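You operate a simulated robot arm through the tools that you are given. There is no shell and no other tool.

You are at the controls of a simulated two-armed robot. One attempt, no reset.

JOB
Pick up the blue filter from the top of the grey bench with one hand, pass it to the other hand and put it on the top of the purple bench. Set down upright: blue filter.

Only the result counts: the job must be done as asked and must still hold three seconds after the hand-in. Knocking over, shifting, dropping, spilling or breaking anything else fails it.

ROBOT AND FRAMES
Two 6-joint arms with two-finger parallel grippers on one trunk, on a base that moves. Base frame: it is fixed to the floor where the robot stands at the start and does not move with it; the origin is under the middle of the robot, x ahead of it, y to its left, z up; the surface under the hand at the start is at about z = 78. Readings come in cm, rad, newtons and seconds.
The left shoulder is at the start at [28, 18.5, 98], the right one opposite. With the tool pointing down near the work surface each hand reaches from about 56 to 94 cm from the robot's upright axis, wherever it stands, measured 20 degrees to its own side. Places, roughly: top of the purple bench [50, 290, 80]. Payload 1.57 kg a hand.
The tool frame of a hand sits at the grasp point between the pads (the TCP): z along the fingers, y along the line on which they close. The tips reach 3 cm beyond it. Largest opening 8 cm; finger width 1.7, thickness 1.2; the body of the gripper, 4 by 8.2 cm, starts 8 cm behind the TCP.
Orientation is told as [roll, pitch, yaw] about the base's x, y, z axes, in that order, counted from this pose: with the fingers straight down and closing along the base's y, the tool's x points along the base's -x, its y along +y and its z along -z.

CONTROLS
- The arms move only by the tool move_arm. It takes "left_motion", "right_motion" or both (then of equal length, played together; a hand with none holds still); each is a list of rows, each a list of 2 entries, a list of its own where there are three numbers: the shift along the tool's x, y, z in cm, then the turn, a rotation vector about the tool's x, y, z in rad. In form: [[[tx, ty, tz], [rx, ry, rz]], ...]. A call has 1 to 20 rows; each row is the pose to reach, as a shift and turn from the pose commanded when the call began, along the tool's axes at that moment. "left_grip" and "right_grip" are, for a hand that has rows, the closure, from 0 (fully open) to 1 (shut), set as the call begins (left out, the last holds). A row lasts 0.2 s, in which the tool goes at most 5 cm and 0.15 rad; a call with a longer step from one row to the next is refused whole, and so is a gripper value outside its range. A pose out of reach is approached as far as the arm can. The call stops where the force on the tool passes 40 N (or 10 N more than at its start, if that is more) or the arm is blocked; 0.2 s more then pass. The fingers move at their own pace (about 15.3 cm/s each) and stop on an object; they squeeze with about 25 N. The grip force told is the motor's: it shows also when the fingers shut on nothing. Time passes only in rows, and 0.2 s behind the last, so rows that repeat a pose let the fingers close. It gives the time, the measured TCP pose, the force on the tool (base axes), the opening and the grip force at its end, in the units of the frame above (readings bear some noise), with the torque about the TCP (base axes, N m) and any sound that the robot's microphone picked up.
- Cameras (640 x 400 px; columns grow to the right, rows downward): "scene" is now at [23.49, 2.4, 144.5]; the picture's right is [0.35, -0.94, 0.00], its down [-0.69, -0.25, -0.68] and it looks along [0.64, 0.24, -0.73] (base axes); focal length 295 px, centre (320, 200). "left" rides on the left gripper at [7.2, 0.7, -12.2] in its tool frame; the picture's right is [-0.09, 1.00, 0.00], its down [-0.84, -0.08, -0.54] and it looks along [-0.54, -0.05, 0.84] (tool axes); focal length 238 px, centre (320, 200). "right" rides on the right gripper at [7.2, -0.7, -12.2] in its tool frame; the picture's right is [0.09, 1.00, 0.00], its down [-0.84, 0.08, -0.54] and it looks along [-0.54, 0.05, 0.84] (tool axes); focal length 238 px, centre (320, 200). There is no depth. A picture from a camera that has moved, and an enlarged one, comes with that camera's place and axes in the base frame and with its lens. The place of the scene camera against the robot may be out by one fixed shift of up to 2.5 cm in any direction.
- grab_frame(camera): a new picture of that camera. It takes no simulated time.
- lift_body(by): slides the trunk up (or, below 0, down) by that many cm; the arms and the scene camera ride with it, the base frame stays. It gives what a move gives, with no picture.
- steer(legs): drives the robot by 1 to 6 legs, each [ahead, turn to the left] in cm and rad, along the robot's own axes; the way and the turn of a leg run together, so that a leg with both is an arc; at most 150 cm and 3.142 rad a leg. The arms and the cameras ride along, it lands a little off, and it stops where it bumps. It gives what a move gives.
- head_to(pan, tilt): turns the head with the scene camera to pan (to the left, within 1.501 rad either way) and tilt (down, from -0.506 to 1.204), counted from straight ahead of the robot. It gives what a move gives.
- close_up(camera, box): a new picture of the part [left, top, right, bottom] of that camera's present view, enlarged. It takes no simulated time.
- sign_off(): hands the job in; it is judged then, once.

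Nothing tells you exact positions but the pictures and the camera data. Unless the task says otherwise, let go and move clear before handing in.

The tools are called after ">>>" by a JSON object that holds its "method" and its "body". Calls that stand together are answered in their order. move_arm: Moves the arms, as the interface text tells. Its arguments: {"type":"object","properties":{"left_motion":{"type":"array","items":{"type":"array"}},"left_grip":{"type":"number"},"right_motion":{"type":"array","items":{"type":"array"}},"right_grip":{"type":"number"}},"required":[]} The other tools are called the same way: lift_body (by) moves the trunk up or down; steer (legs) drives the base; head_to (pan, tilt) turns the head that bears the scene camera; grab_frame (camera) takes a picture; close_up (camera, box) takes an enlarged picture of a part of a camera's view; sign_off () hands the job in.

At the start:

```text
clock: 0.0
left_tcp_pos: [49.67, 35.42, 102.37]
left_tool_rot: [0.001, 0.002, 0.001]
left_ft_force: [0.4, -0.1, 0.1]
left_wrist_torque: [0.0, -0.02, 0.0]
left_width: 8.02
left_finger_force: 0.0
right_tcp_pos: [60.47, -6.3, 105.72]
right_tool_rot: [0.0, 0.001, 0.0]
right_ft_force: [-0.4, -0.7, 0.2]
right_wrist_torque: [0.02, -0.01, -0.01]
right_width: 8.02
right_finger_force: 0.2
trunk travel left (down, up): [-67.5, 31.5]
robot x, y, heading: [0.05, 0.09, -0.002]
head pan, tilt (commanded): [0.354, 0.824]
```

scene: 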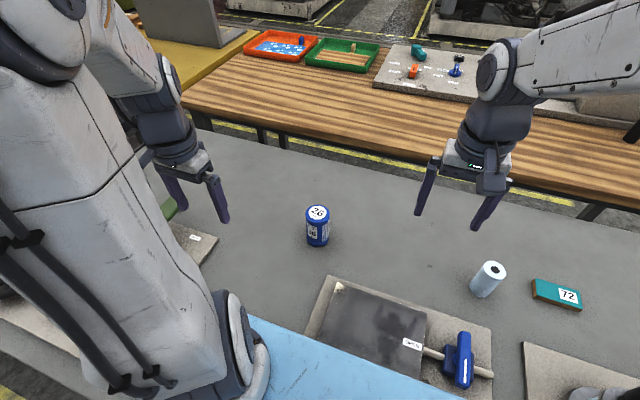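
right: 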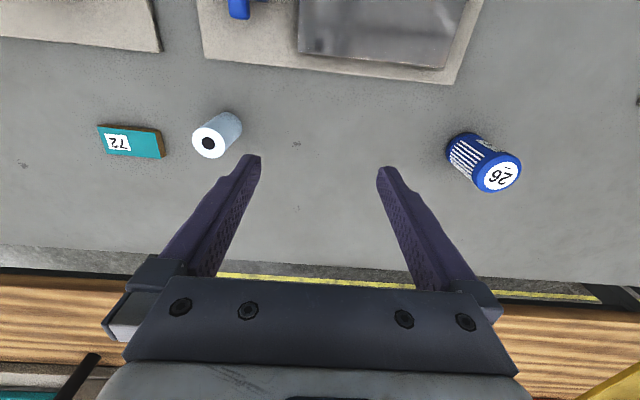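
left: 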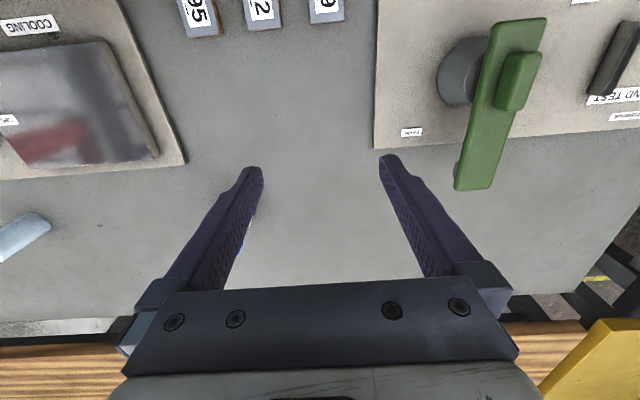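

I see a blue canister labelled 26 on the grey bench, near [69, 20], and a pale roll and a teal box further right. I will look closer at the canister and then turn the head to survey the surroundings before anything moves.

>>> {"method": "close_up", "body": {"camera": "scene", "box": [260, 180, 380, 270]}}

>>> {"method": "close_up", "body": {"camera": "right", "box": [420, 110, 560, 210]}}

>>> {"method": "head_to", "body": {"pan": 1.5, "tilt": 0.3}}

>>> {"method": "grab_frame", "body": {"camera": "scene"}}

```text
4.44 times, centred on (320, 225) of scene
camera zoom: at [23.49, 2.4, 144.5], right [0.35, -0.94, 0.0], down [-0.69, -0.25, -0.68], along [0.64, 0.24, -0.73], focal length 1312 px, centre (320, 89)
```

zoom: 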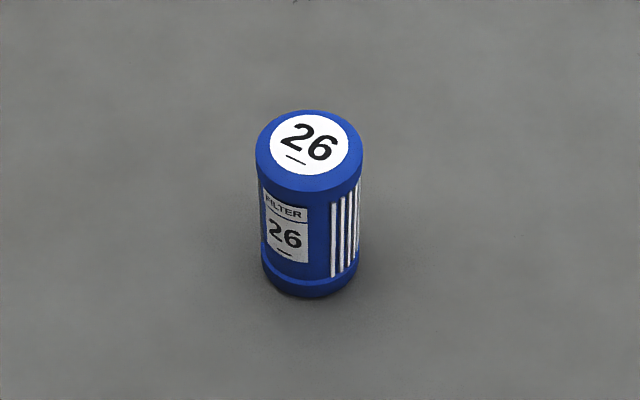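

```text
4.00 times, centred on (490, 160) of right
camera zoom: at [53.4, -6.95, 117.7], right [-0.09, 1.0, 0.0], down [0.84, 0.08, 0.54], along [0.54, 0.05, -0.84], focal length 953 px, centre (-360, 360)
```

zoom: 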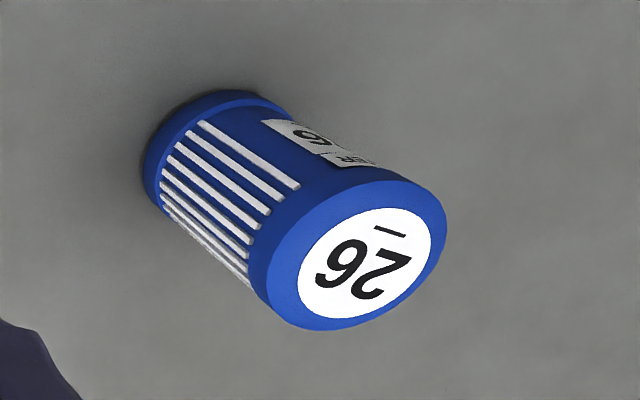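

```text
clock: 1.4
left_tcp_pos: [49.43, 35.56, 102.39]
left_tool_rot: [-0.001, 0.002, 0.001]
left_ft_force: [0.4, 0.2, 0.3]
left_wrist_torque: [0.01, 0.02, -0.02]
left_width: 7.96
left_finger_force: 0.0
right_tcp_pos: [60.64, -6.21, 105.55]
right_tool_rot: [0.001, 0.0, 0.001]
right_ft_force: [-0.4, -0.5, -0.3]
right_wrist_torque: [0.02, -0.03, 0.02]
right_width: 8.0
right_finger_force: 0.0
trunk travel left (down, up): [-67.5, 31.5]
robot x, y, heading: [-0.11, -0.02, -0.005]
head pan, tilt (commanded): [1.499, 0.3]
```

```text
taken
camera scene: at [16.7, 8.96, 149.12], right [1.0, -0.07, 0.0], down [-0.02, -0.3, -0.96], along [0.07, 0.95, -0.3], focal length 295 px, centre (320, 200)
```

scene: 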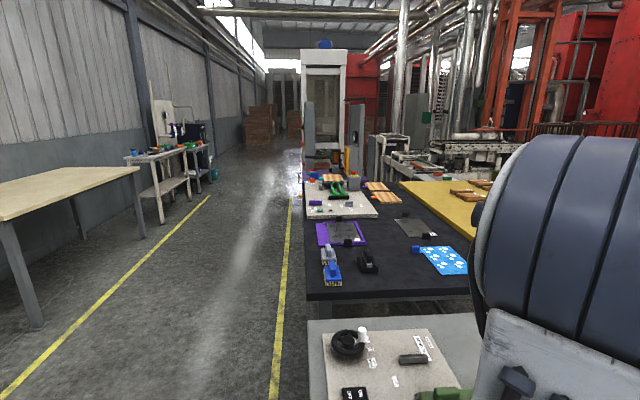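

The canister reads "FILTER 26", which is the blue filter. The purple bench should lie to the robot's left, around y = 290, so I'll zoom in there.

>>> {"method": "close_up", "body": {"camera": "scene", "box": [280, 130, 480, 255]}}

>>> {"method": "close_up", "body": {"camera": "scene", "box": [290, 200, 500, 330]}}

>>> {"method": "head_to", "body": {"pan": 1.1, "tilt": 0.2}}

>>> {"method": "grab_frame", "body": {"camera": "scene"}}

>>> {"method": "head_to", "body": {"pan": 0.5, "tilt": 0.5}}

>>> {"method": "grab_frame", "body": {"camera": "scene"}}

>>> {"method": "head_to", "body": {"pan": -0.6, "tilt": 0.5}}

>>> {"method": "grab_frame", "body": {"camera": "scene"}}

>>> {"method": "head_to", "body": {"pan": -1.5, "tilt": 0.3}}

>>> {"method": "grab_frame", "body": {"camera": "scene"}}

```text
3.20 times, centred on (380, 192) of scene
camera zoom: at [16.7, 8.96, 149.12], right [1.0, -0.07, 0.0], down [-0.02, -0.3, -0.96], along [0.07, 0.95, -0.3], focal length 944 px, centre (128, 224)
```

zoom: 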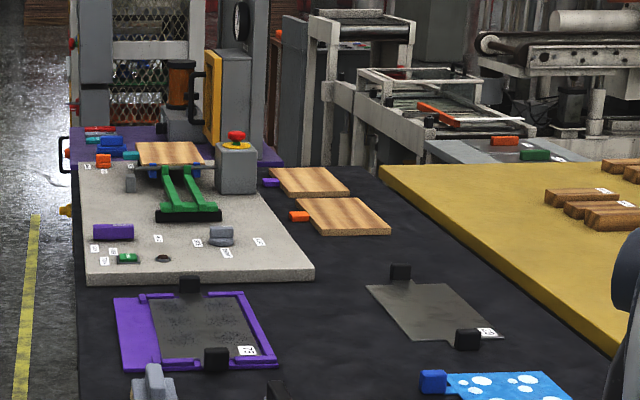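

```text
3.05 times, centred on (395, 265) of scene
camera zoom: at [16.7, 8.96, 149.12], right [1.0, -0.07, 0.0], down [-0.02, -0.3, -0.96], along [0.07, 0.95, -0.3], focal length 900 px, centre (91, 2)
```

zoom: 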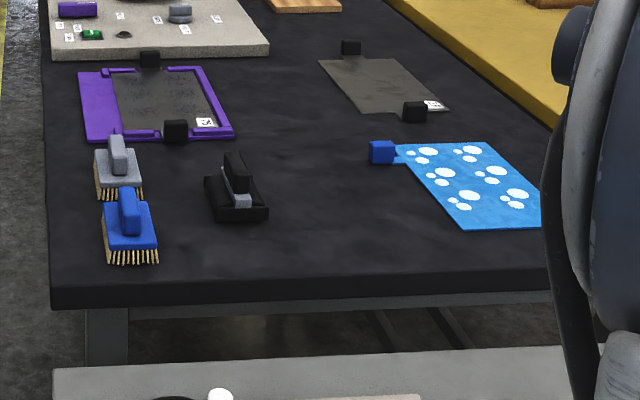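

```text
clock: 2.2
left_tcp_pos: [49.52, 35.44, 102.4]
left_tool_rot: [0.0, -0.001, -0.001]
left_ft_force: [0.4, 0.0, 0.4]
left_wrist_torque: [0.01, 0.0, 0.01]
left_width: 8.01
left_finger_force: 0.0
right_tcp_pos: [60.63, -6.16, 105.63]
right_tool_rot: [0.0, 0.0, 0.0]
right_ft_force: [0.0, -0.2, 0.7]
right_wrist_torque: [0.01, -0.03, -0.04]
right_width: 8.01
right_finger_force: 0.0
trunk travel left (down, up): [-67.5, 31.5]
robot x, y, heading: [0.06, -0.14, 0.0]
head pan, tilt (commanded): [1.1, 0.201]
```

```text
taken
camera scene: at [20.25, 7.95, 150.05], right [0.89, -0.45, 0.0], down [-0.09, -0.18, -0.98], along [0.44, 0.87, -0.2], focal length 295 px, centre (320, 200)
```

scene: 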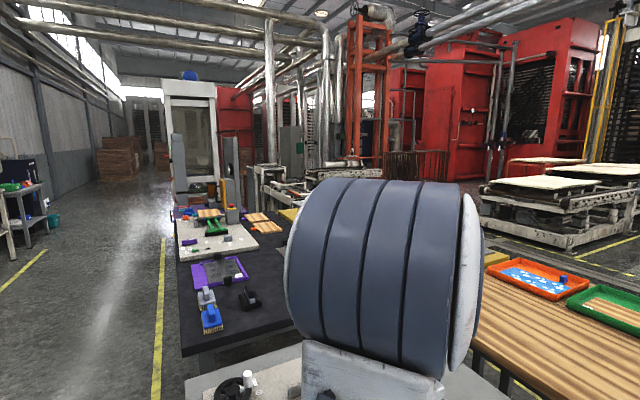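

```text
clock: 3.2
left_tcp_pos: [49.46, 35.39, 102.31]
left_tool_rot: [0.0, 0.001, 0.0]
left_ft_force: [-0.4, 0.8, -0.5]
left_wrist_torque: [0.01, -0.03, -0.01]
left_width: 8.0
left_finger_force: 0.1
right_tcp_pos: [60.66, -6.26, 105.69]
right_tool_rot: [-0.001, 0.0, -0.001]
right_ft_force: [-0.5, -1.2, -1.3]
right_wrist_torque: [-0.02, -0.01, 0.0]
right_width: 8.01
right_finger_force: 0.1
trunk travel left (down, up): [-67.5, 31.5]
robot x, y, heading: [-0.01, -0.13, 0.003]
head pan, tilt (commanded): [0.499, 0.499]
```

```text
taken
camera scene: at [24.02, 4.01, 147.29], right [0.48, -0.88, 0.0], down [-0.42, -0.23, -0.88], along [0.77, 0.42, -0.48], focal length 295 px, centre (320, 200)
```

scene: 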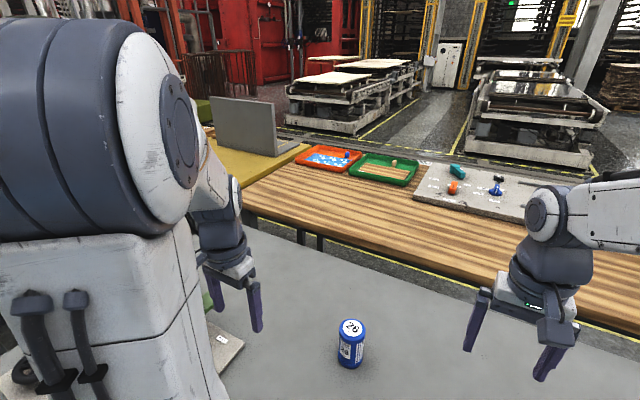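

```text
clock: 4.6
left_tcp_pos: [49.58, 35.37, 102.3]
left_tool_rot: [0.002, -0.001, 0.0]
left_ft_force: [0.0, 0.1, 0.3]
left_wrist_torque: [0.01, -0.04, 0.0]
left_width: 8.0
left_finger_force: 0.1
right_tcp_pos: [60.65, -6.08, 105.6]
right_tool_rot: [0.001, 0.0, 0.0]
right_ft_force: [-0.7, 0.8, 0.3]
right_wrist_torque: [-0.02, -0.03, 0.0]
right_width: 8.01
right_finger_force: 0.1
trunk travel left (down, up): [-67.5, 31.5]
robot x, y, heading: [-0.29, 0.18, 0.003]
head pan, tilt (commanded): [-0.6, 0.499]
```

```text
taken
camera scene: at [23.54, -5.49, 147.29], right [-0.56, -0.83, 0.0], down [-0.4, 0.27, -0.88], along [0.72, -0.5, -0.48], focal length 295 px, centre (320, 200)
```

scene: 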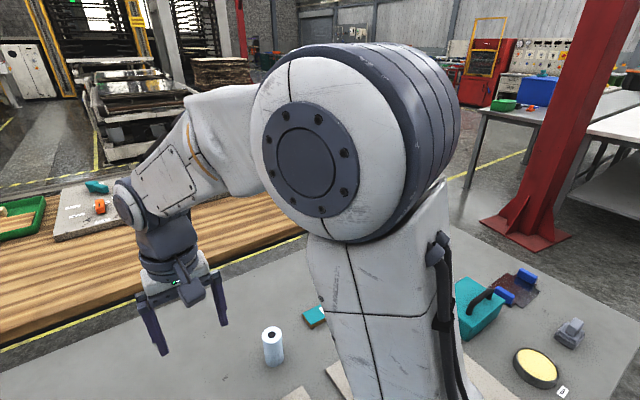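

```text
clock: 5.8
left_tcp_pos: [49.49, 35.41, 102.28]
left_tool_rot: [0.001, -0.002, -0.001]
left_ft_force: [-0.3, 0.7, -0.5]
left_wrist_torque: [0.03, -0.02, 0.0]
left_width: 8.01
left_finger_force: 0.1
right_tcp_pos: [60.58, -6.23, 105.56]
right_tool_rot: [0.0, 0.0, -0.001]
right_ft_force: [0.6, -0.6, -0.1]
right_wrist_torque: [-0.01, -0.01, 0.01]
right_width: 8.0
right_finger_force: 0.1
trunk travel left (down, up): [-67.5, 31.5]
robot x, y, heading: [0.01, 0.13, 0.002]
head pan, tilt (commanded): [-1.499, 0.3]
```

```text
taken
camera scene: at [16.71, -9.67, 149.12], right [-1.0, -0.07, 0.0], down [-0.02, 0.3, -0.96], along [0.07, -0.95, -0.3], focal length 295 px, centre (320, 200)
```

scene: 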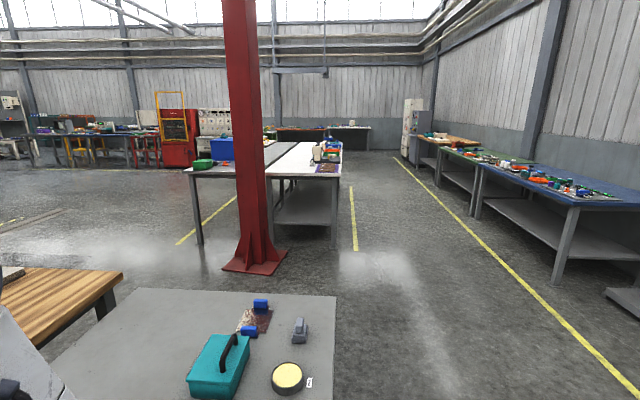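

The purple bench stands just past the dark bench, at about y 260–320, with several items on it. The filter is about 6 cm wide and 10 cm tall, standing alone near [68, 20]. My plan is a low, tilted grip with the left hand and a top-down takeover and placing with the right. I'll first bring the left wrist camera over the filter to measure it.

>>> {"method": "head_to", "body": {"pan": 0.35, "tilt": 0.82}}

>>> {"method": "move_arm", "body": {"left_motion": [[[-2.5, -3.3, -1.5], [0, 0, 0]], [[-5, -6.6, -3], [0, 0, 0]], [[-7.5, -9.9, -4.5], [0, 0, 0]], [[-10, -13.4, -6], [0, 0, 0]]], "left_grip": 0}}

>>> {"method": "grab_frame", "body": {"camera": "left"}}

>>> {"method": "grab_frame", "body": {"camera": "scene"}}

```text
clock: 7.6
left_tcp_pos: [49.58, 35.37, 102.23]
left_tool_rot: [0.0, 0.001, 0.002]
left_ft_force: [0.2, 0.4, 0.6]
left_wrist_torque: [0.0, 0.0, 0.0]
left_width: 7.98
left_finger_force: 0.0
right_tcp_pos: [60.65, -6.2, 105.57]
right_tool_rot: [-0.002, 0.001, 0.0]
right_ft_force: [-0.1, -0.6, 0.5]
right_wrist_torque: [0.0, -0.01, -0.04]
right_width: 8.0
right_finger_force: 0.1
trunk travel left (down, up): [-67.5, 31.5]
robot x, y, heading: [-0.48, -0.22, -0.002]
head pan, tilt (commanded): [0.351, 0.82]
```

```text
clock: 8.6
left_tcp_pos: [59.51, 22.28, 108.95]
left_tool_rot: [0.001, -0.001, 0.0]
left_ft_force: [-0.3, -0.1, -0.8]
left_wrist_torque: [-0.01, 0.02, 0.03]
left_width: 7.99
left_finger_force: 0.1
right_tcp_pos: [60.49, -6.24, 105.64]
right_tool_rot: [0.0, 0.0, -0.001]
right_ft_force: [-0.5, 0.0, 0.1]
right_wrist_torque: [-0.02, -0.01, -0.01]
right_width: 8.02
right_finger_force: 0.1
trunk travel left (down, up): [-67.5, 31.5]
robot x, y, heading: [-0.15, 0.16, 0.002]
head pan, tilt (commanded): [0.351, 0.82]
```

```text
taken
camera left: at [52.35, 23.02, 121.14], right [0.09, 1.0, 0.0], down [0.84, -0.08, 0.54], along [0.54, -0.05, -0.84], focal length 238 px, centre (320, 200)
```

left: 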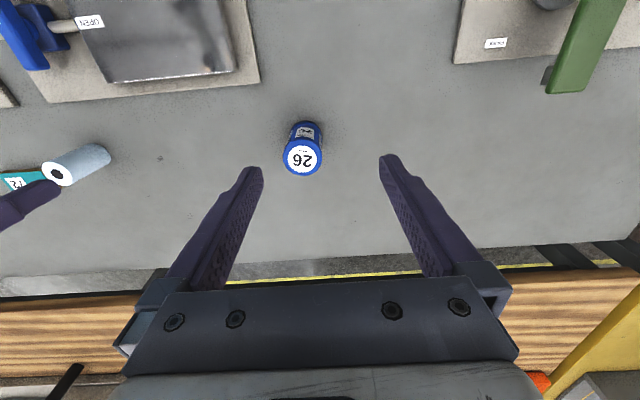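

```text
taken
camera scene: at [23.5, 2.4, 144.52], right [0.34, -0.94, 0.0], down [-0.69, -0.25, -0.68], along [0.64, 0.23, -0.73], focal length 295 px, centre (320, 200)
```

scene: 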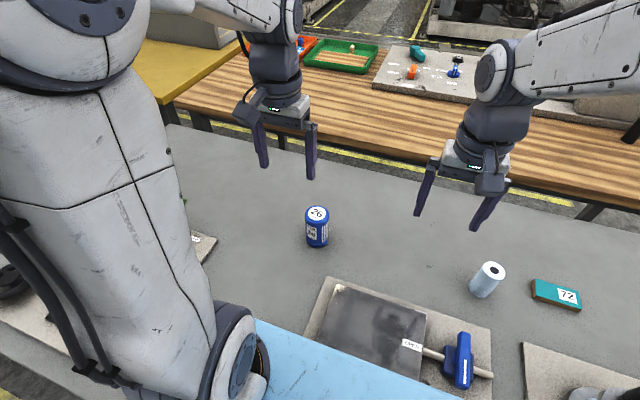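

>>> {"method": "close_up", "body": {"camera": "left", "box": [260, 105, 350, 185]}}

>>> {"method": "close_up", "body": {"camera": "right", "box": [420, 110, 560, 210]}}

```text
5.00 times, centred on (305, 145) of left
camera zoom: at [52.35, 23.02, 121.14], right [0.09, 1.0, 0.0], down [0.84, -0.08, 0.54], along [0.54, -0.05, -0.84], focal length 1192 px, centre (395, 475)
```

zoom: 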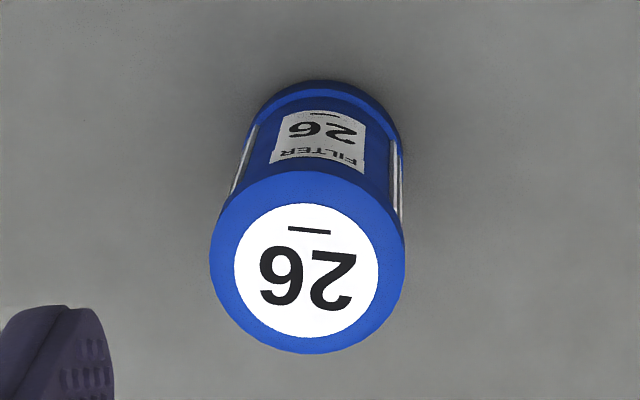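

```text
4.00 times, centred on (490, 160) of right
camera zoom: at [53.38, -6.93, 117.7], right [-0.09, 1.0, 0.0], down [0.84, 0.08, 0.54], along [0.54, 0.05, -0.84], focal length 953 px, centre (-360, 360)
```

zoom: 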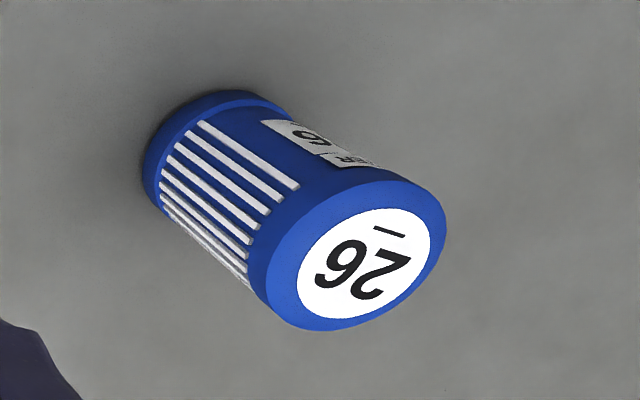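

From both wrist cameras the filter's top centre comes out at [65.95, 19.2, 88.3], about 5.8 cm wide and standing on z = 78. I'll now swing the left hand to the left of the filter, turning it so the fingers close along x.

>>> {"method": "move_arm", "body": {"left_motion": [[[-0.6, 1.25, 0.27], [0, 0, 0.1428]], [[-1.2, 2.5, 0.54], [0, 0, 0.2856]], [[-1.8, 3.75, 0.81], [0, 0, 0.4284]], [[-2.4, 5.0, 1.08], [0, 0, 0.5712]], [[-3.0, 6.25, 1.35], [0, 0, 0.714]], [[-3.6, 7.5, 1.62], [0, 0, 0.8568]], [[-4.2, 8.75, 1.89], [0, 0, 0.9996]], [[-4.8, 10.0, 2.16], [0, 0, 1.1424]], [[-5.4, 11.25, 2.43], [0, 0, 1.2852]], [[-6.0, 12.5, 2.7], [0, 0, 1.428]], [[-6.4, 13.7, 3.0], [0, 0, 1.5708]], [[-6.4, 13.7, 3.0], [0, 0, 1.5708]]]}}

>>> {"method": "grab_frame", "body": {"camera": "scene"}}

```text
clock: 11.2
left_tcp_pos: [65.92, 35.62, 105.6]
left_tool_rot: [0.0, 0.001, -1.572]
left_ft_force: [-0.2, 0.2, 0.6]
left_wrist_torque: [-0.01, 0.01, -0.05]
left_width: 8.01
left_finger_force: 0.0
right_tcp_pos: [60.6, -6.32, 105.61]
right_tool_rot: [-0.001, 0.0, 0.0]
right_ft_force: [-0.4, -0.6, 0.3]
right_wrist_torque: [0.0, -0.01, 0.04]
right_width: 7.99
right_finger_force: 0.0
trunk travel left (down, up): [-67.5, 31.5]
robot x, y, heading: [0.31, -0.17, 0.002]
head pan, tilt (commanded): [0.351, 0.82]
```

```text
taken
camera scene: at [23.52, 2.39, 144.52], right [0.34, -0.94, 0.0], down [-0.69, -0.25, -0.68], along [0.64, 0.23, -0.73], focal length 295 px, centre (320, 200)
```

scene: 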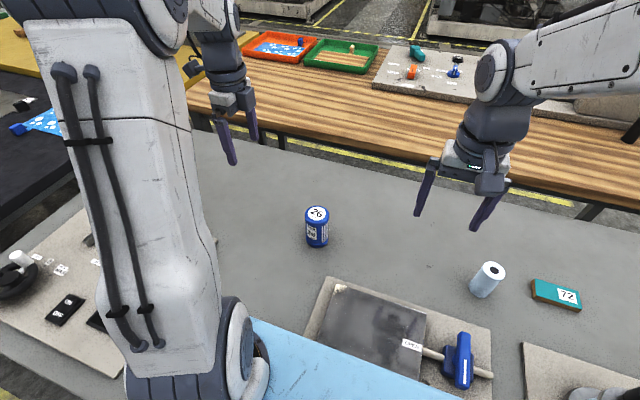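

The yaw went fine; the left hand is at [65.9, 35.6, 105.6] with the fingers closing along x. Next I tilt it 45° so the fingers point down toward the filter.

>>> {"method": "move_arm", "body": {"left_motion": [[[0, 0, 0], [0, -0.131, 0]], [[0, 0, 0], [0, -0.262, 0]], [[0, 0, 0], [0, -0.393, 0]], [[0, 0, 0], [0, -0.524, 0]], [[0, 0, 0], [0, -0.655, 0]], [[0, 0, 0], [0, -0.785, 0]], [[0, 0, 0], [0, -0.785, 0]]]}}

>>> {"method": "grab_frame", "body": {"camera": "scene"}}

>>> {"method": "grab_frame", "body": {"camera": "left"}}

```text
clock: 12.8
left_tcp_pos: [65.96, 35.82, 105.43]
left_tool_rot: [0.001, -0.788, -1.57]
left_ft_force: [0.2, 0.4, -0.2]
left_wrist_torque: [0.03, 0.04, -0.03]
left_width: 8.02
left_finger_force: 0.1
right_tcp_pos: [60.62, -6.16, 105.57]
right_tool_rot: [-0.001, 0.0, 0.001]
right_ft_force: [-0.5, -0.6, -1.0]
right_wrist_torque: [0.0, 0.01, -0.02]
right_width: 7.99
right_finger_force: 0.0
trunk travel left (down, up): [-67.5, 31.5]
robot x, y, heading: [-0.24, 0.07, 0.001]
head pan, tilt (commanded): [0.351, 0.82]
```

```text
taken
camera scene: at [23.52, 2.4, 144.52], right [0.34, -0.94, 0.0], down [-0.69, -0.25, -0.68], along [0.64, 0.23, -0.73], focal length 295 px, centre (320, 200)
```

scene: 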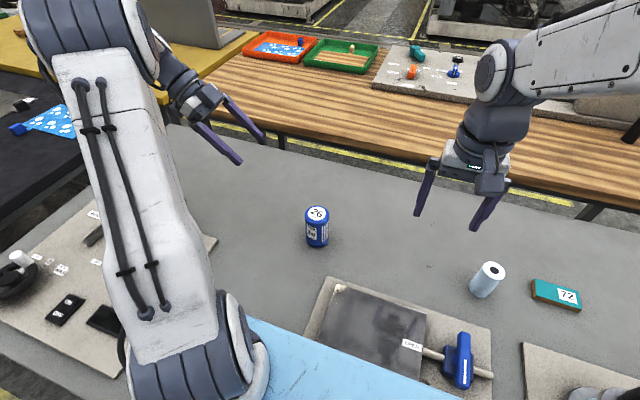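

```text
taken
camera left: at [66.55, 49.53, 108.97], right [1.0, -0.07, 0.07], down [-0.08, -0.21, 0.98], along [-0.05, -0.98, -0.21], focal length 238 px, centre (320, 200)
```

left: 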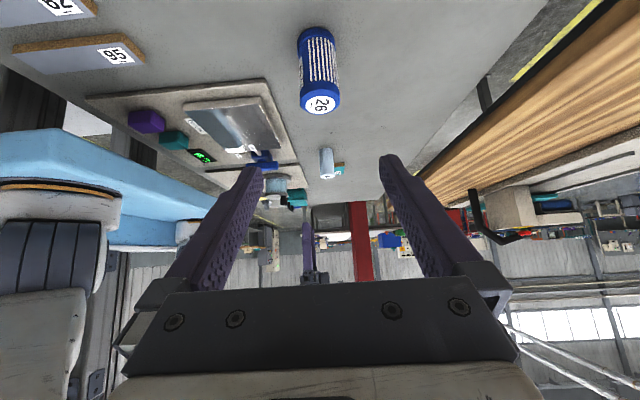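

The tilted pose is reached cleanly. I'll lower it to a pre-grasp point 12 cm back along the finger axis and check the alignment.

>>> {"method": "move_arm", "body": {"left_motion": [[[1.3, 0, 4.17], [0, 0, 0]], [[2.6, 0, 8.34], [0, 0, 0]], [[3.9, 0, 12.5], [0, 0, 0]], [[5.23, 0, 16.69], [0, 0, 0]], [[5.23, 0, 16.69], [0, 0, 0]]]}}

>>> {"method": "grab_frame", "body": {"camera": "left"}}

>>> {"method": "grab_frame", "body": {"camera": "right"}}

>>> {"method": "close_up", "body": {"camera": "scene", "box": [200, 130, 400, 255]}}

```text
clock: 14.0
left_tcp_pos: [65.86, 27.62, 89.7]
left_tool_rot: [-0.001, -0.786, -1.57]
left_ft_force: [-0.5, -0.7, 0.7]
left_wrist_torque: [0.01, -0.02, 0.01]
left_width: 8.01
left_finger_force: 0.0
right_tcp_pos: [60.51, -6.16, 105.64]
right_tool_rot: [0.0, 0.0, 0.0]
right_ft_force: [0.0, -0.4, 0.3]
right_wrist_torque: [-0.04, 0.01, 0.0]
right_width: 8.0
right_finger_force: 0.0
trunk travel left (down, up): [-67.5, 31.5]
robot x, y, heading: [0.17, -0.12, -0.001]
head pan, tilt (commanded): [0.351, 0.82]
```

```text
taken
camera left: at [66.55, 41.36, 93.26], right [1.0, -0.07, 0.07], down [-0.08, -0.21, 0.97], along [-0.05, -0.98, -0.21], focal length 238 px, centre (320, 200)
```

left: 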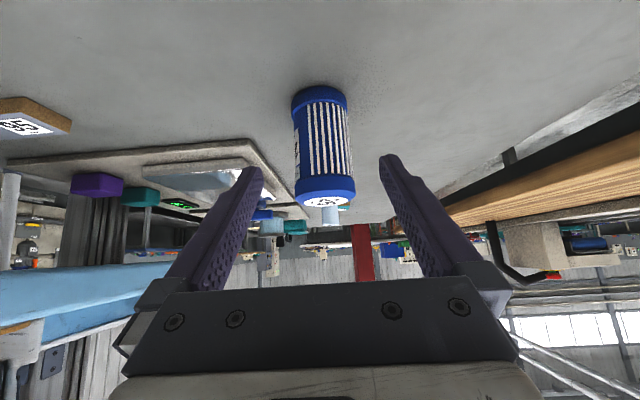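

```text
taken
camera right: at [53.41, -6.95, 117.69], right [-0.09, 1.0, 0.0], down [0.84, 0.08, 0.54], along [0.54, 0.05, -0.84], focal length 238 px, centre (320, 200)
```

right: 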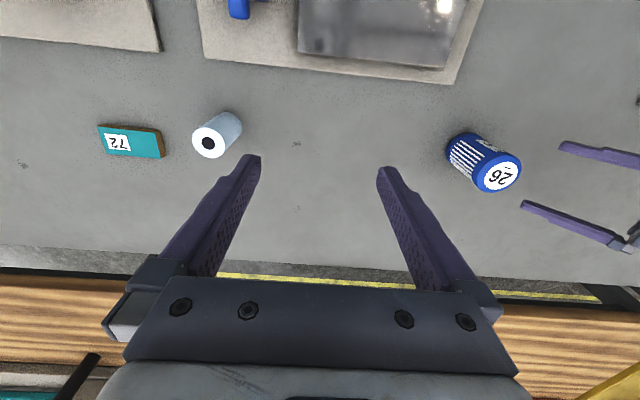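

```text
3.20 times, centred on (300, 192) of scene
camera zoom: at [23.53, 2.39, 144.52], right [0.34, -0.94, 0.0], down [-0.69, -0.25, -0.68], along [0.64, 0.23, -0.73], focal length 944 px, centre (384, 224)
```

zoom: 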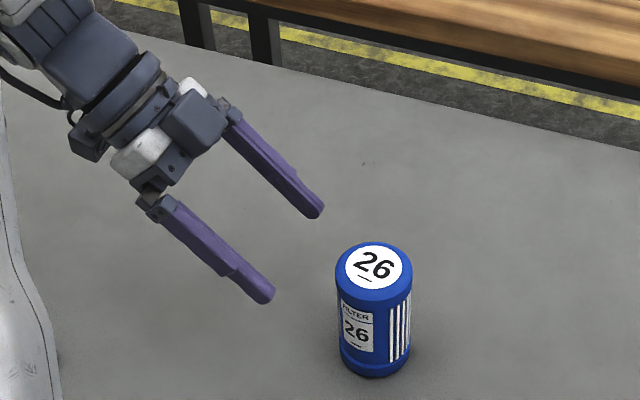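

Both views agree that the filter is centred between the left fingers. I'll advance along the finger axis until the grasp point is on the filter's axis, about 3.6 cm above the bench.

>>> {"method": "move_arm", "body": {"left_motion": [[[0, 0, 2.4], [0, 0, 0]], [[0, 0, 4.8], [0, 0, 0]], [[-0.05, 0, 7.2], [0, 0, 0]], [[-0.1, 0, 9.5], [0, 0, 0]], [[-0.1, 0, 11.0], [0, 0, 0]], [[-0.1, 0, 11.77], [0, 0, 0]], [[-0.1, 0, 11.77], [0, 0, 0]]]}}

>>> {"method": "grab_frame", "body": {"camera": "left"}}

>>> {"method": "close_up", "body": {"camera": "right", "box": [420, 90, 620, 215]}}

>>> {"method": "close_up", "body": {"camera": "scene", "box": [220, 150, 400, 260]}}

```text
clock: 15.6
left_tcp_pos: [65.73, 19.41, 81.69]
left_tool_rot: [0.0, -0.786, -1.571]
left_ft_force: [0.3, -0.5, 0.1]
left_wrist_torque: [0.01, 0.01, 0.0]
left_width: 7.97
left_finger_force: 0.2
right_tcp_pos: [60.59, -6.24, 105.54]
right_tool_rot: [0.0, 0.0, 0.0]
right_ft_force: [-0.1, 0.3, 0.2]
right_wrist_torque: [0.0, -0.01, 0.01]
right_width: 8.01
right_finger_force: 0.0
trunk travel left (down, up): [-67.5, 31.5]
robot x, y, heading: [-0.18, -0.17, 0.004]
head pan, tilt (commanded): [0.351, 0.82]
```

```text
taken
camera left: at [66.42, 33.12, 85.22], right [1.0, -0.07, 0.06], down [-0.08, -0.21, 0.97], along [-0.05, -0.98, -0.21], focal length 238 px, centre (320, 200)
```

left: 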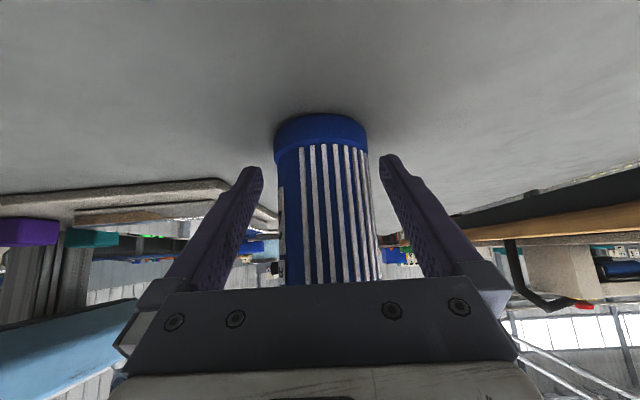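

```text
3.20 times, centred on (520, 152) of right
camera zoom: at [53.4, -6.95, 117.7], right [-0.09, 1.0, 0.0], down [0.84, 0.08, 0.54], along [0.54, 0.05, -0.84], focal length 763 px, centre (-320, 352)
```

zoom: 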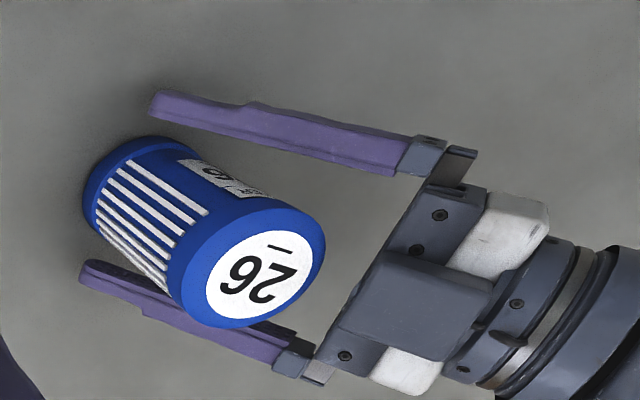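

```text
3.56 times, centred on (310, 205) of scene
camera zoom: at [23.52, 2.38, 144.52], right [0.34, -0.94, 0.0], down [-0.69, -0.25, -0.68], along [0.64, 0.23, -0.73], focal length 1049 px, centre (356, 182)
```

zoom: 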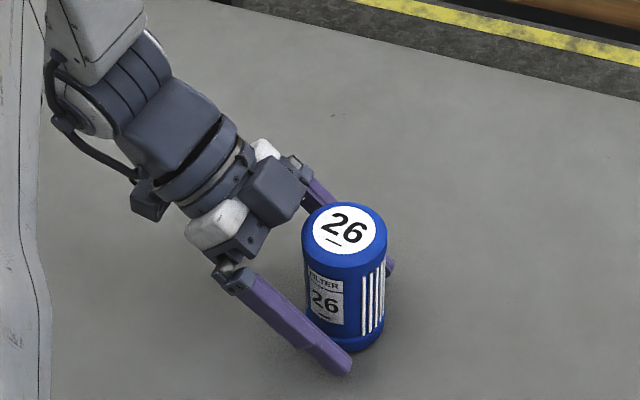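

The filter stands between the left fingers with clearance on both sides. I'll close the left hand on it.

>>> {"method": "move_arm", "body": {"left_motion": [[[0, 0, 0], [0, 0, 0]], [[0, 0, 0], [0, 0, 0]], [[0, 0, 0], [0, 0, 0]], [[0, 0, 0], [0, 0, 0]]], "left_grip": 1}}

>>> {"method": "grab_frame", "body": {"camera": "left"}}

```text
clock: 16.6
left_tcp_pos: [65.75, 19.19, 81.6]
left_tool_rot: [0.003, -0.785, -1.572]
left_ft_force: [1.0, -1.5, 0.0]
left_wrist_torque: [0.0, 0.02, -0.01]
left_width: 5.43
left_finger_force: 25.3
right_tcp_pos: [60.56, -6.23, 105.58]
right_tool_rot: [0.0, 0.001, -0.001]
right_ft_force: [0.2, 0.0, 0.4]
right_wrist_torque: [-0.01, -0.04, -0.03]
right_width: 8.01
right_finger_force: 0.0
trunk travel left (down, up): [-67.5, 31.5]
robot x, y, heading: [-0.06, 0.04, -0.002]
head pan, tilt (commanded): [0.351, 0.82]
```

```text
taken
camera left: at [66.42, 33.13, 85.24], right [1.0, -0.07, 0.06], down [-0.08, -0.21, 0.97], along [-0.05, -0.98, -0.21], focal length 238 px, centre (320, 200)
```

left: 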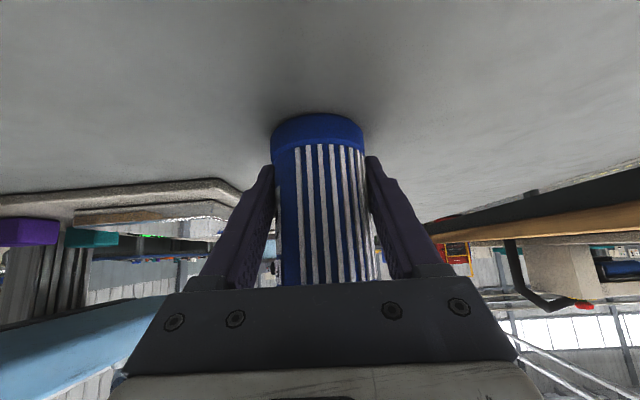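

The left hand has the filter: the opening stopped at 5.4 cm with 25 N. I'll lift it straight up by 20 cm.

>>> {"method": "move_arm", "body": {"left_motion": [[[-0.71, 0, -0.71], [0, 0, 0]], [[-2.1, 0, -2.1], [0, 0, 0]], [[-3.9, 0, -3.9], [0, 0, 0]], [[-6.0, 0, -6.0], [0, 0, 0]], [[-8.1, 0, -8.1], [0, 0, 0]], [[-10.2, 0, -10.2], [0, 0, 0]], [[-12.3, 0, -12.3], [0, 0, 0]], [[-13.6, 0, -13.6], [0, 0, 0]], [[-14.14, 0, -14.14], [0, 0, 0]], [[-14.14, 0, -14.14], [0, 0, 0]]]}}

>>> {"method": "grab_frame", "body": {"camera": "scene"}}

>>> {"method": "grab_frame", "body": {"camera": "right"}}

```text
clock: 18.8
left_tcp_pos: [66.06, 19.08, 101.6]
left_tool_rot: [0.0, -0.785, -1.569]
left_ft_force: [0.5, 0.1, -2.4]
left_wrist_torque: [0.0, -0.01, 0.01]
left_width: 5.41
left_finger_force: 24.7
right_tcp_pos: [60.55, -6.22, 105.65]
right_tool_rot: [0.0, -0.001, 0.0]
right_ft_force: [-0.8, -0.3, 0.2]
right_wrist_torque: [0.02, 0.03, -0.04]
right_width: 7.99
right_finger_force: 0.0
trunk travel left (down, up): [-67.5, 31.5]
robot x, y, heading: [-0.24, 0.24, -0.001]
head pan, tilt (commanded): [0.351, 0.82]
```

```text
taken
camera scene: at [23.52, 2.38, 144.52], right [0.34, -0.94, 0.0], down [-0.69, -0.25, -0.68], along [0.64, 0.23, -0.73], focal length 295 px, centre (320, 200)
```

scene: 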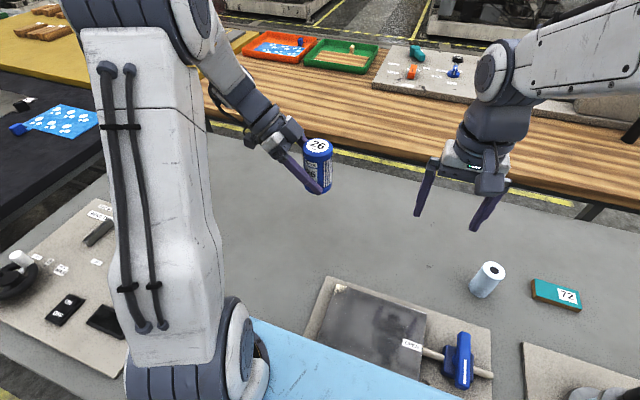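

```text
taken
camera right: at [53.4, -6.95, 117.7], right [-0.09, 1.0, 0.0], down [0.84, 0.08, 0.54], along [0.54, 0.05, -0.84], focal length 238 px, centre (320, 200)
```

right: 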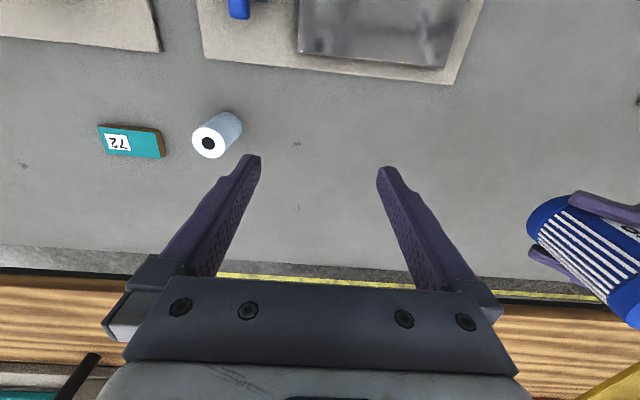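

The filter is held upright, weighs about 0.25 kg, and its bottom is near z = 98. Next I raise the right hand and yaw it by 90°, so that its fingers close along x with its camera away from the left hand.

>>> {"method": "move_arm", "body": {"right_motion": [[[-0.46, -0.48, -1.53], [0, 0, -0.1309]], [[-0.92, -0.97, -3.07], [0, 0, -0.2618]], [[-1.38, -1.45, -4.6], [0, 0, -0.3927]], [[-1.83, -1.93, -6.13], [0, 0, -0.5236]], [[-2.29, -2.42, -7.67], [0, 0, -0.6545]], [[-2.75, -2.9, -9.2], [0, 0, -0.7854]], [[-3.21, -3.38, -10.73], [0, 0, -0.9163]], [[-3.67, -3.87, -12.27], [0, 0, -1.0472]], [[-4.13, -4.35, -13.8], [0, 0, -1.1781]], [[-4.58, -4.83, -15.33], [0, 0, -1.309]], [[-5.04, -5.32, -16.87], [0, 0, -1.4399]], [[-5.5, -5.8, -18.4], [0, 0, -1.5708]], [[-5.5, -5.8, -18.4], [0, 0, -1.5708]]], "right_grip": 0}}

>>> {"method": "grab_frame", "body": {"camera": "scene"}}

```text
clock: 21.6
left_tcp_pos: [66.01, 19.01, 101.46]
left_tool_rot: [0.001, -0.786, -1.571]
left_ft_force: [-0.2, 0.1, -1.3]
left_wrist_torque: [0.0, -0.02, -0.03]
left_width: 5.42
left_finger_force: 25.5
right_tcp_pos: [66.08, -12.09, 124.04]
right_tool_rot: [-0.001, 0.0, 1.573]
right_ft_force: [-0.2, 0.5, -0.1]
right_wrist_torque: [-0.02, 0.02, -0.03]
right_width: 7.99
right_finger_force: 0.1
trunk travel left (down, up): [-67.5, 31.5]
robot x, y, heading: [0.11, 0.07, 0.006]
head pan, tilt (commanded): [0.351, 0.82]
```

```text
taken
camera scene: at [23.52, 2.38, 144.52], right [0.34, -0.94, 0.0], down [-0.69, -0.25, -0.68], along [0.64, 0.23, -0.73], focal length 295 px, centre (320, 200)
```

scene: 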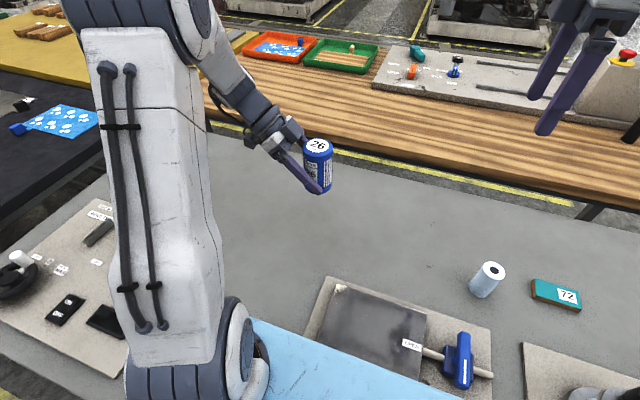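

Right hand is now at [66, −12, 124], yawed 90°. I'll bring the left hand with the filter across to y ≈ 2, in front of the robot, well below the right fingers.

>>> {"method": "move_arm", "body": {"left_motion": [[[-1.5, 0, 1.5], [0, 0, 0]], [[-3.5, 0, 3.5], [0, 0, 0]], [[-5.8, 0, 5.8], [0, 0, 0]], [[-8.1, 0, 8.1], [0, 0, 0]], [[-10.4, 0, 10.4], [0, 0, 0]], [[-12.02, 0, 12.02], [0, 0, 0]], [[-12.02, 0, 12.02], [0, 0, 0]]]}}

>>> {"method": "grab_frame", "body": {"camera": "scene"}}

>>> {"method": "grab_frame", "body": {"camera": "right"}}

>>> {"method": "grab_frame", "body": {"camera": "left"}}

```text
clock: 23.2
left_tcp_pos: [65.94, 2.05, 101.43]
left_tool_rot: [0.0, -0.786, -1.57]
left_ft_force: [1.0, 0.2, -0.3]
left_wrist_torque: [-0.01, -0.01, 0.03]
left_width: 5.42
left_finger_force: 25.0
right_tcp_pos: [66.09, -12.04, 124.18]
right_tool_rot: [0.0, 0.0, 1.572]
right_ft_force: [0.0, 0.1, 0.4]
right_wrist_torque: [0.01, 0.01, 0.03]
right_width: 8.03
right_finger_force: 0.0
trunk travel left (down, up): [-67.5, 31.5]
robot x, y, heading: [-0.23, 0.2, -0.002]
head pan, tilt (commanded): [0.351, 0.82]
```

```text
taken
camera scene: at [23.52, 2.37, 144.52], right [0.34, -0.94, 0.0], down [-0.69, -0.25, -0.68], along [0.64, 0.23, -0.73], focal length 295 px, centre (320, 200)
```

scene: 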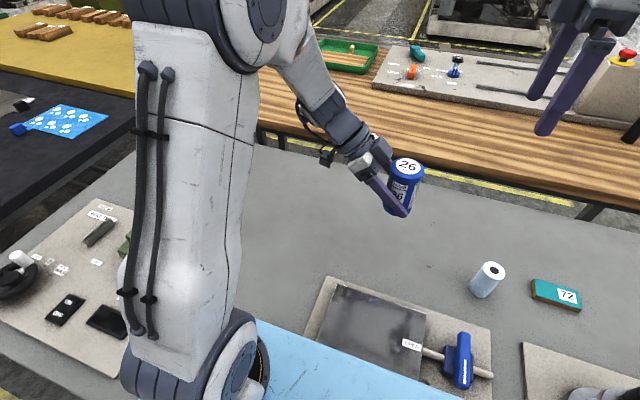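

```text
taken
camera right: at [66.76, -19.33, 136.21], right [-1.0, -0.09, 0.0], down [-0.08, 0.84, 0.54], along [-0.05, 0.54, -0.84], focal length 238 px, centre (320, 200)
```

right: 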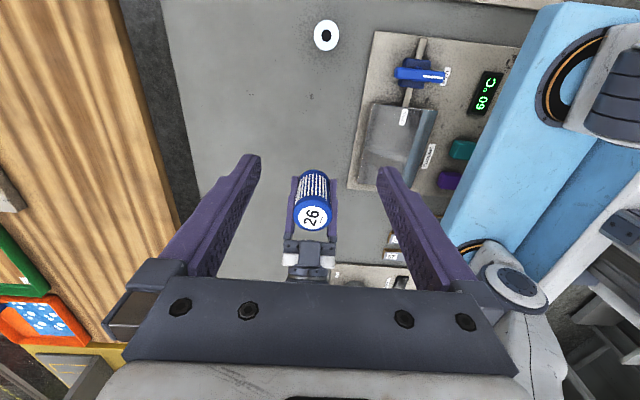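

```text
taken
camera left: at [66.52, 15.89, 105.02], right [1.0, -0.06, 0.07], down [-0.08, -0.21, 0.97], along [-0.05, -0.98, -0.21], focal length 238 px, centre (320, 200)
```

left: 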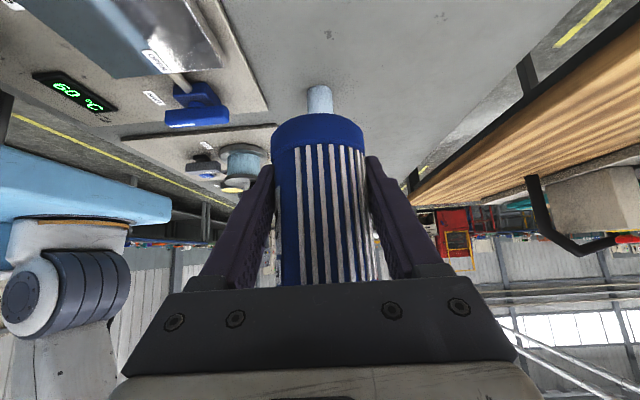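

>>> {"method": "close_up", "body": {"camera": "right", "box": [265, 155, 365, 255]}}

>>> {"method": "close_up", "body": {"camera": "scene", "box": [320, 90, 480, 230]}}

```text
4.00 times, centred on (315, 205) of right
camera zoom: at [66.76, -19.33, 136.21], right [-1.0, -0.09, 0.0], down [-0.08, 0.84, 0.54], along [-0.05, 0.54, -0.84], focal length 953 px, centre (340, 180)
```

zoom: 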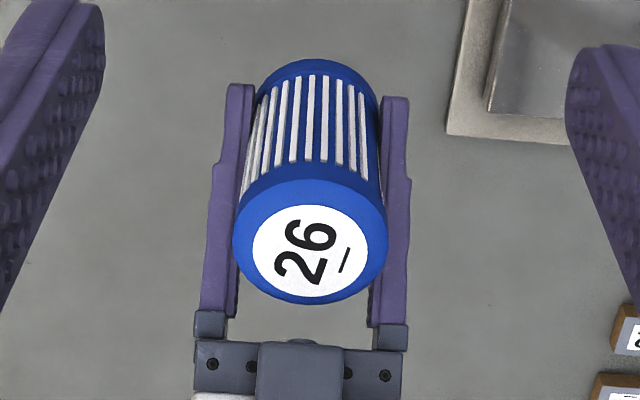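

```text
2.86 times, centred on (400, 160) of scene
camera zoom: at [23.52, 2.37, 144.52], right [0.34, -0.94, 0.0], down [-0.69, -0.25, -0.68], along [0.64, 0.23, -0.73], focal length 843 px, centre (91, 314)
```

zoom: 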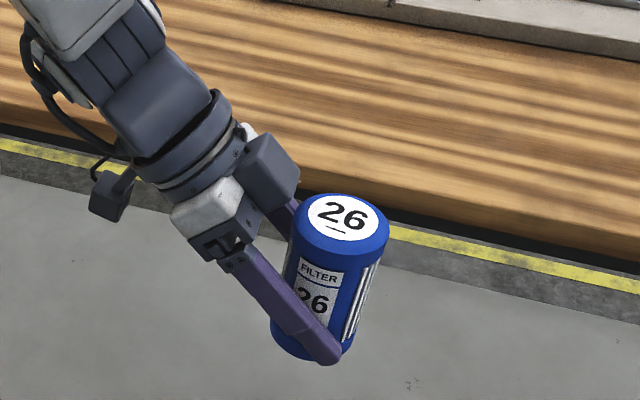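

The filter's top centre now sits at [66.0, 1.7, 108.1], held upright. I'll slide the right hand over it while still high, then look before lowering.

>>> {"method": "move_arm", "body": {"right_motion": [[[-3.5, 0, 0], [0, 0, 0]], [[-7.0, 0, 0], [0, 0, 0]], [[-10.5, 0.05, 0], [0, 0, 0]], [[-13.8, 0.08, 0], [0, 0, 0]], [[-13.8, 0.08, 3.0], [0, 0, 0]], [[-13.8, 0.08, 5.0], [0, 0, 0]], [[-13.8, 0.08, 5.0], [0, 0, 0]]]}}

>>> {"method": "grab_frame", "body": {"camera": "right"}}

>>> {"method": "grab_frame", "body": {"camera": "scene"}}

```text
clock: 24.8
left_tcp_pos: [65.79, 2.17, 101.39]
left_tool_rot: [0.002, -0.786, -1.572]
left_ft_force: [-0.7, 0.6, -1.2]
left_wrist_torque: [0.02, 0.02, 0.02]
left_width: 5.43
left_finger_force: 25.0
right_tcp_pos: [65.94, 1.62, 118.9]
right_tool_rot: [-0.002, 0.0, 1.572]
right_ft_force: [0.6, 0.3, -0.3]
right_wrist_torque: [-0.03, 0.02, 0.0]
right_width: 8.01
right_finger_force: 0.1
trunk travel left (down, up): [-67.5, 31.5]
robot x, y, heading: [0.01, -0.15, 0.003]
head pan, tilt (commanded): [0.351, 0.82]
```

```text
taken
camera right: at [66.59, -5.68, 131.13], right [-1.0, -0.09, 0.0], down [-0.08, 0.84, 0.54], along [-0.05, 0.54, -0.84], focal length 238 px, centre (320, 200)
```

right: 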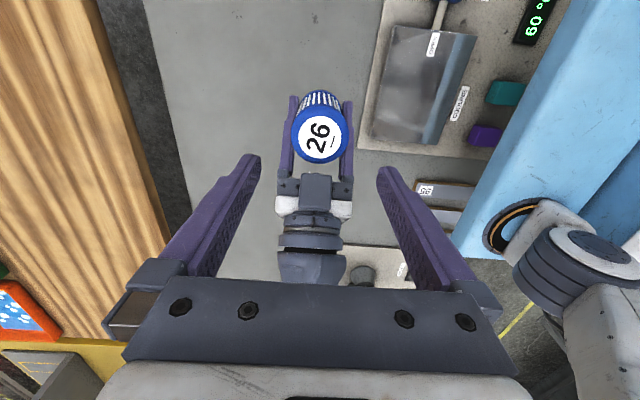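

```text
taken
camera scene: at [23.52, 2.38, 144.52], right [0.34, -0.94, 0.0], down [-0.69, -0.25, -0.68], along [0.64, 0.23, -0.73], focal length 295 px, centre (320, 200)
```

scene: 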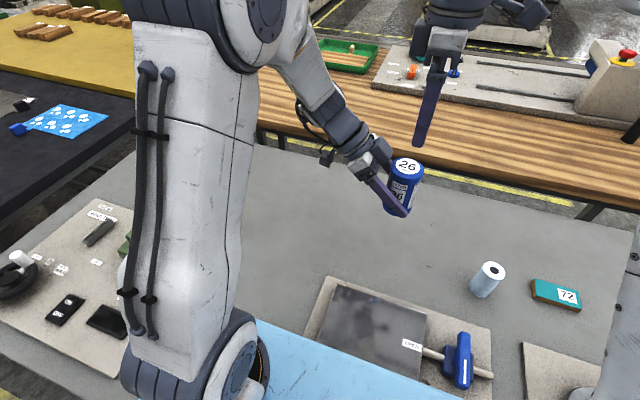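

The right hand is centred over the filter, with its top at about [65.9, 1.8]. I'll lower the right hand until its grasp point is about 1 cm below the filter's top.

>>> {"method": "move_arm", "body": {"right_motion": [[[-0.1, 0, 2.5], [0, 0, 0]], [[-0.1, 0, 5.0], [0, 0, 0]], [[-0.1, 0, 7.5], [0, 0, 0]], [[-0.1, 0, 9.5], [0, 0, 0]], [[-0.1, 0, 11.0], [0, 0, 0]], [[-0.1, 0, 11.9], [0, 0, 0]], [[-0.1, 0, 11.9], [0, 0, 0]]]}}

>>> {"method": "grab_frame", "body": {"camera": "right"}}

>>> {"method": "grab_frame", "body": {"camera": "left"}}

>>> {"method": "close_up", "body": {"camera": "scene", "box": [320, 80, 520, 230]}}

```text
clock: 26.4
left_tcp_pos: [65.97, 2.18, 101.4]
left_tool_rot: [0.001, -0.785, -1.571]
left_ft_force: [0.1, 0.2, -1.2]
left_wrist_torque: [0.0, -0.04, 0.0]
left_width: 5.41
left_finger_force: 25.0
right_tcp_pos: [66.16, 1.96, 107.06]
right_tool_rot: [0.0, 0.001, 1.571]
right_ft_force: [0.2, 0.2, -0.4]
right_wrist_torque: [0.0, -0.01, 0.01]
right_width: 8.0
right_finger_force: 0.0
trunk travel left (down, up): [-67.5, 31.5]
robot x, y, heading: [-0.12, -0.32, -0.001]
head pan, tilt (commanded): [0.351, 0.82]
```

```text
taken
camera right: at [66.89, -5.34, 119.14], right [-1.0, -0.09, 0.0], down [-0.08, 0.84, 0.54], along [-0.05, 0.54, -0.84], focal length 238 px, centre (320, 200)
```

right: 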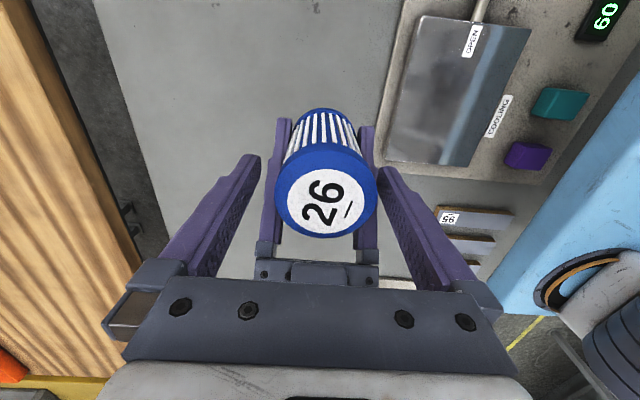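

```text
taken
camera left: at [66.53, 15.93, 105.01], right [1.0, -0.07, 0.06], down [-0.08, -0.21, 0.97], along [-0.05, -0.98, -0.21], focal length 238 px, centre (320, 200)
```

left: 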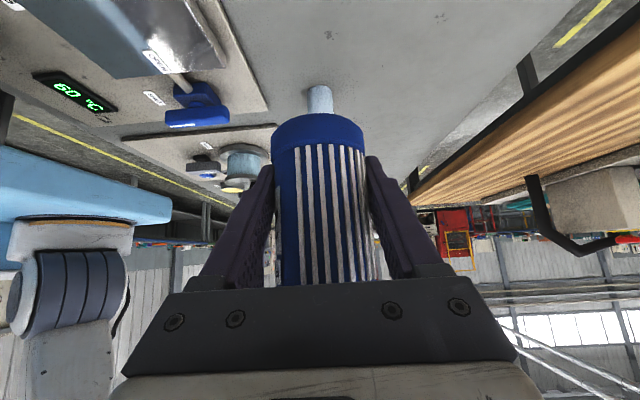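

```text
2.67 times, centred on (420, 155) of scene
camera zoom: at [23.52, 2.38, 144.52], right [0.34, -0.94, 0.0], down [-0.69, -0.25, -0.68], along [0.64, 0.23, -0.73], focal length 787 px, centre (53, 320)
```

zoom: 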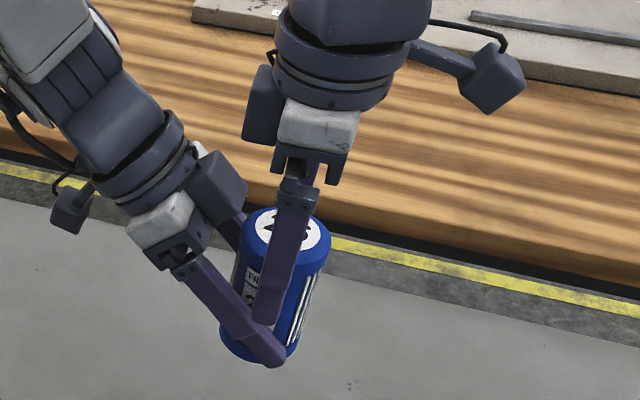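

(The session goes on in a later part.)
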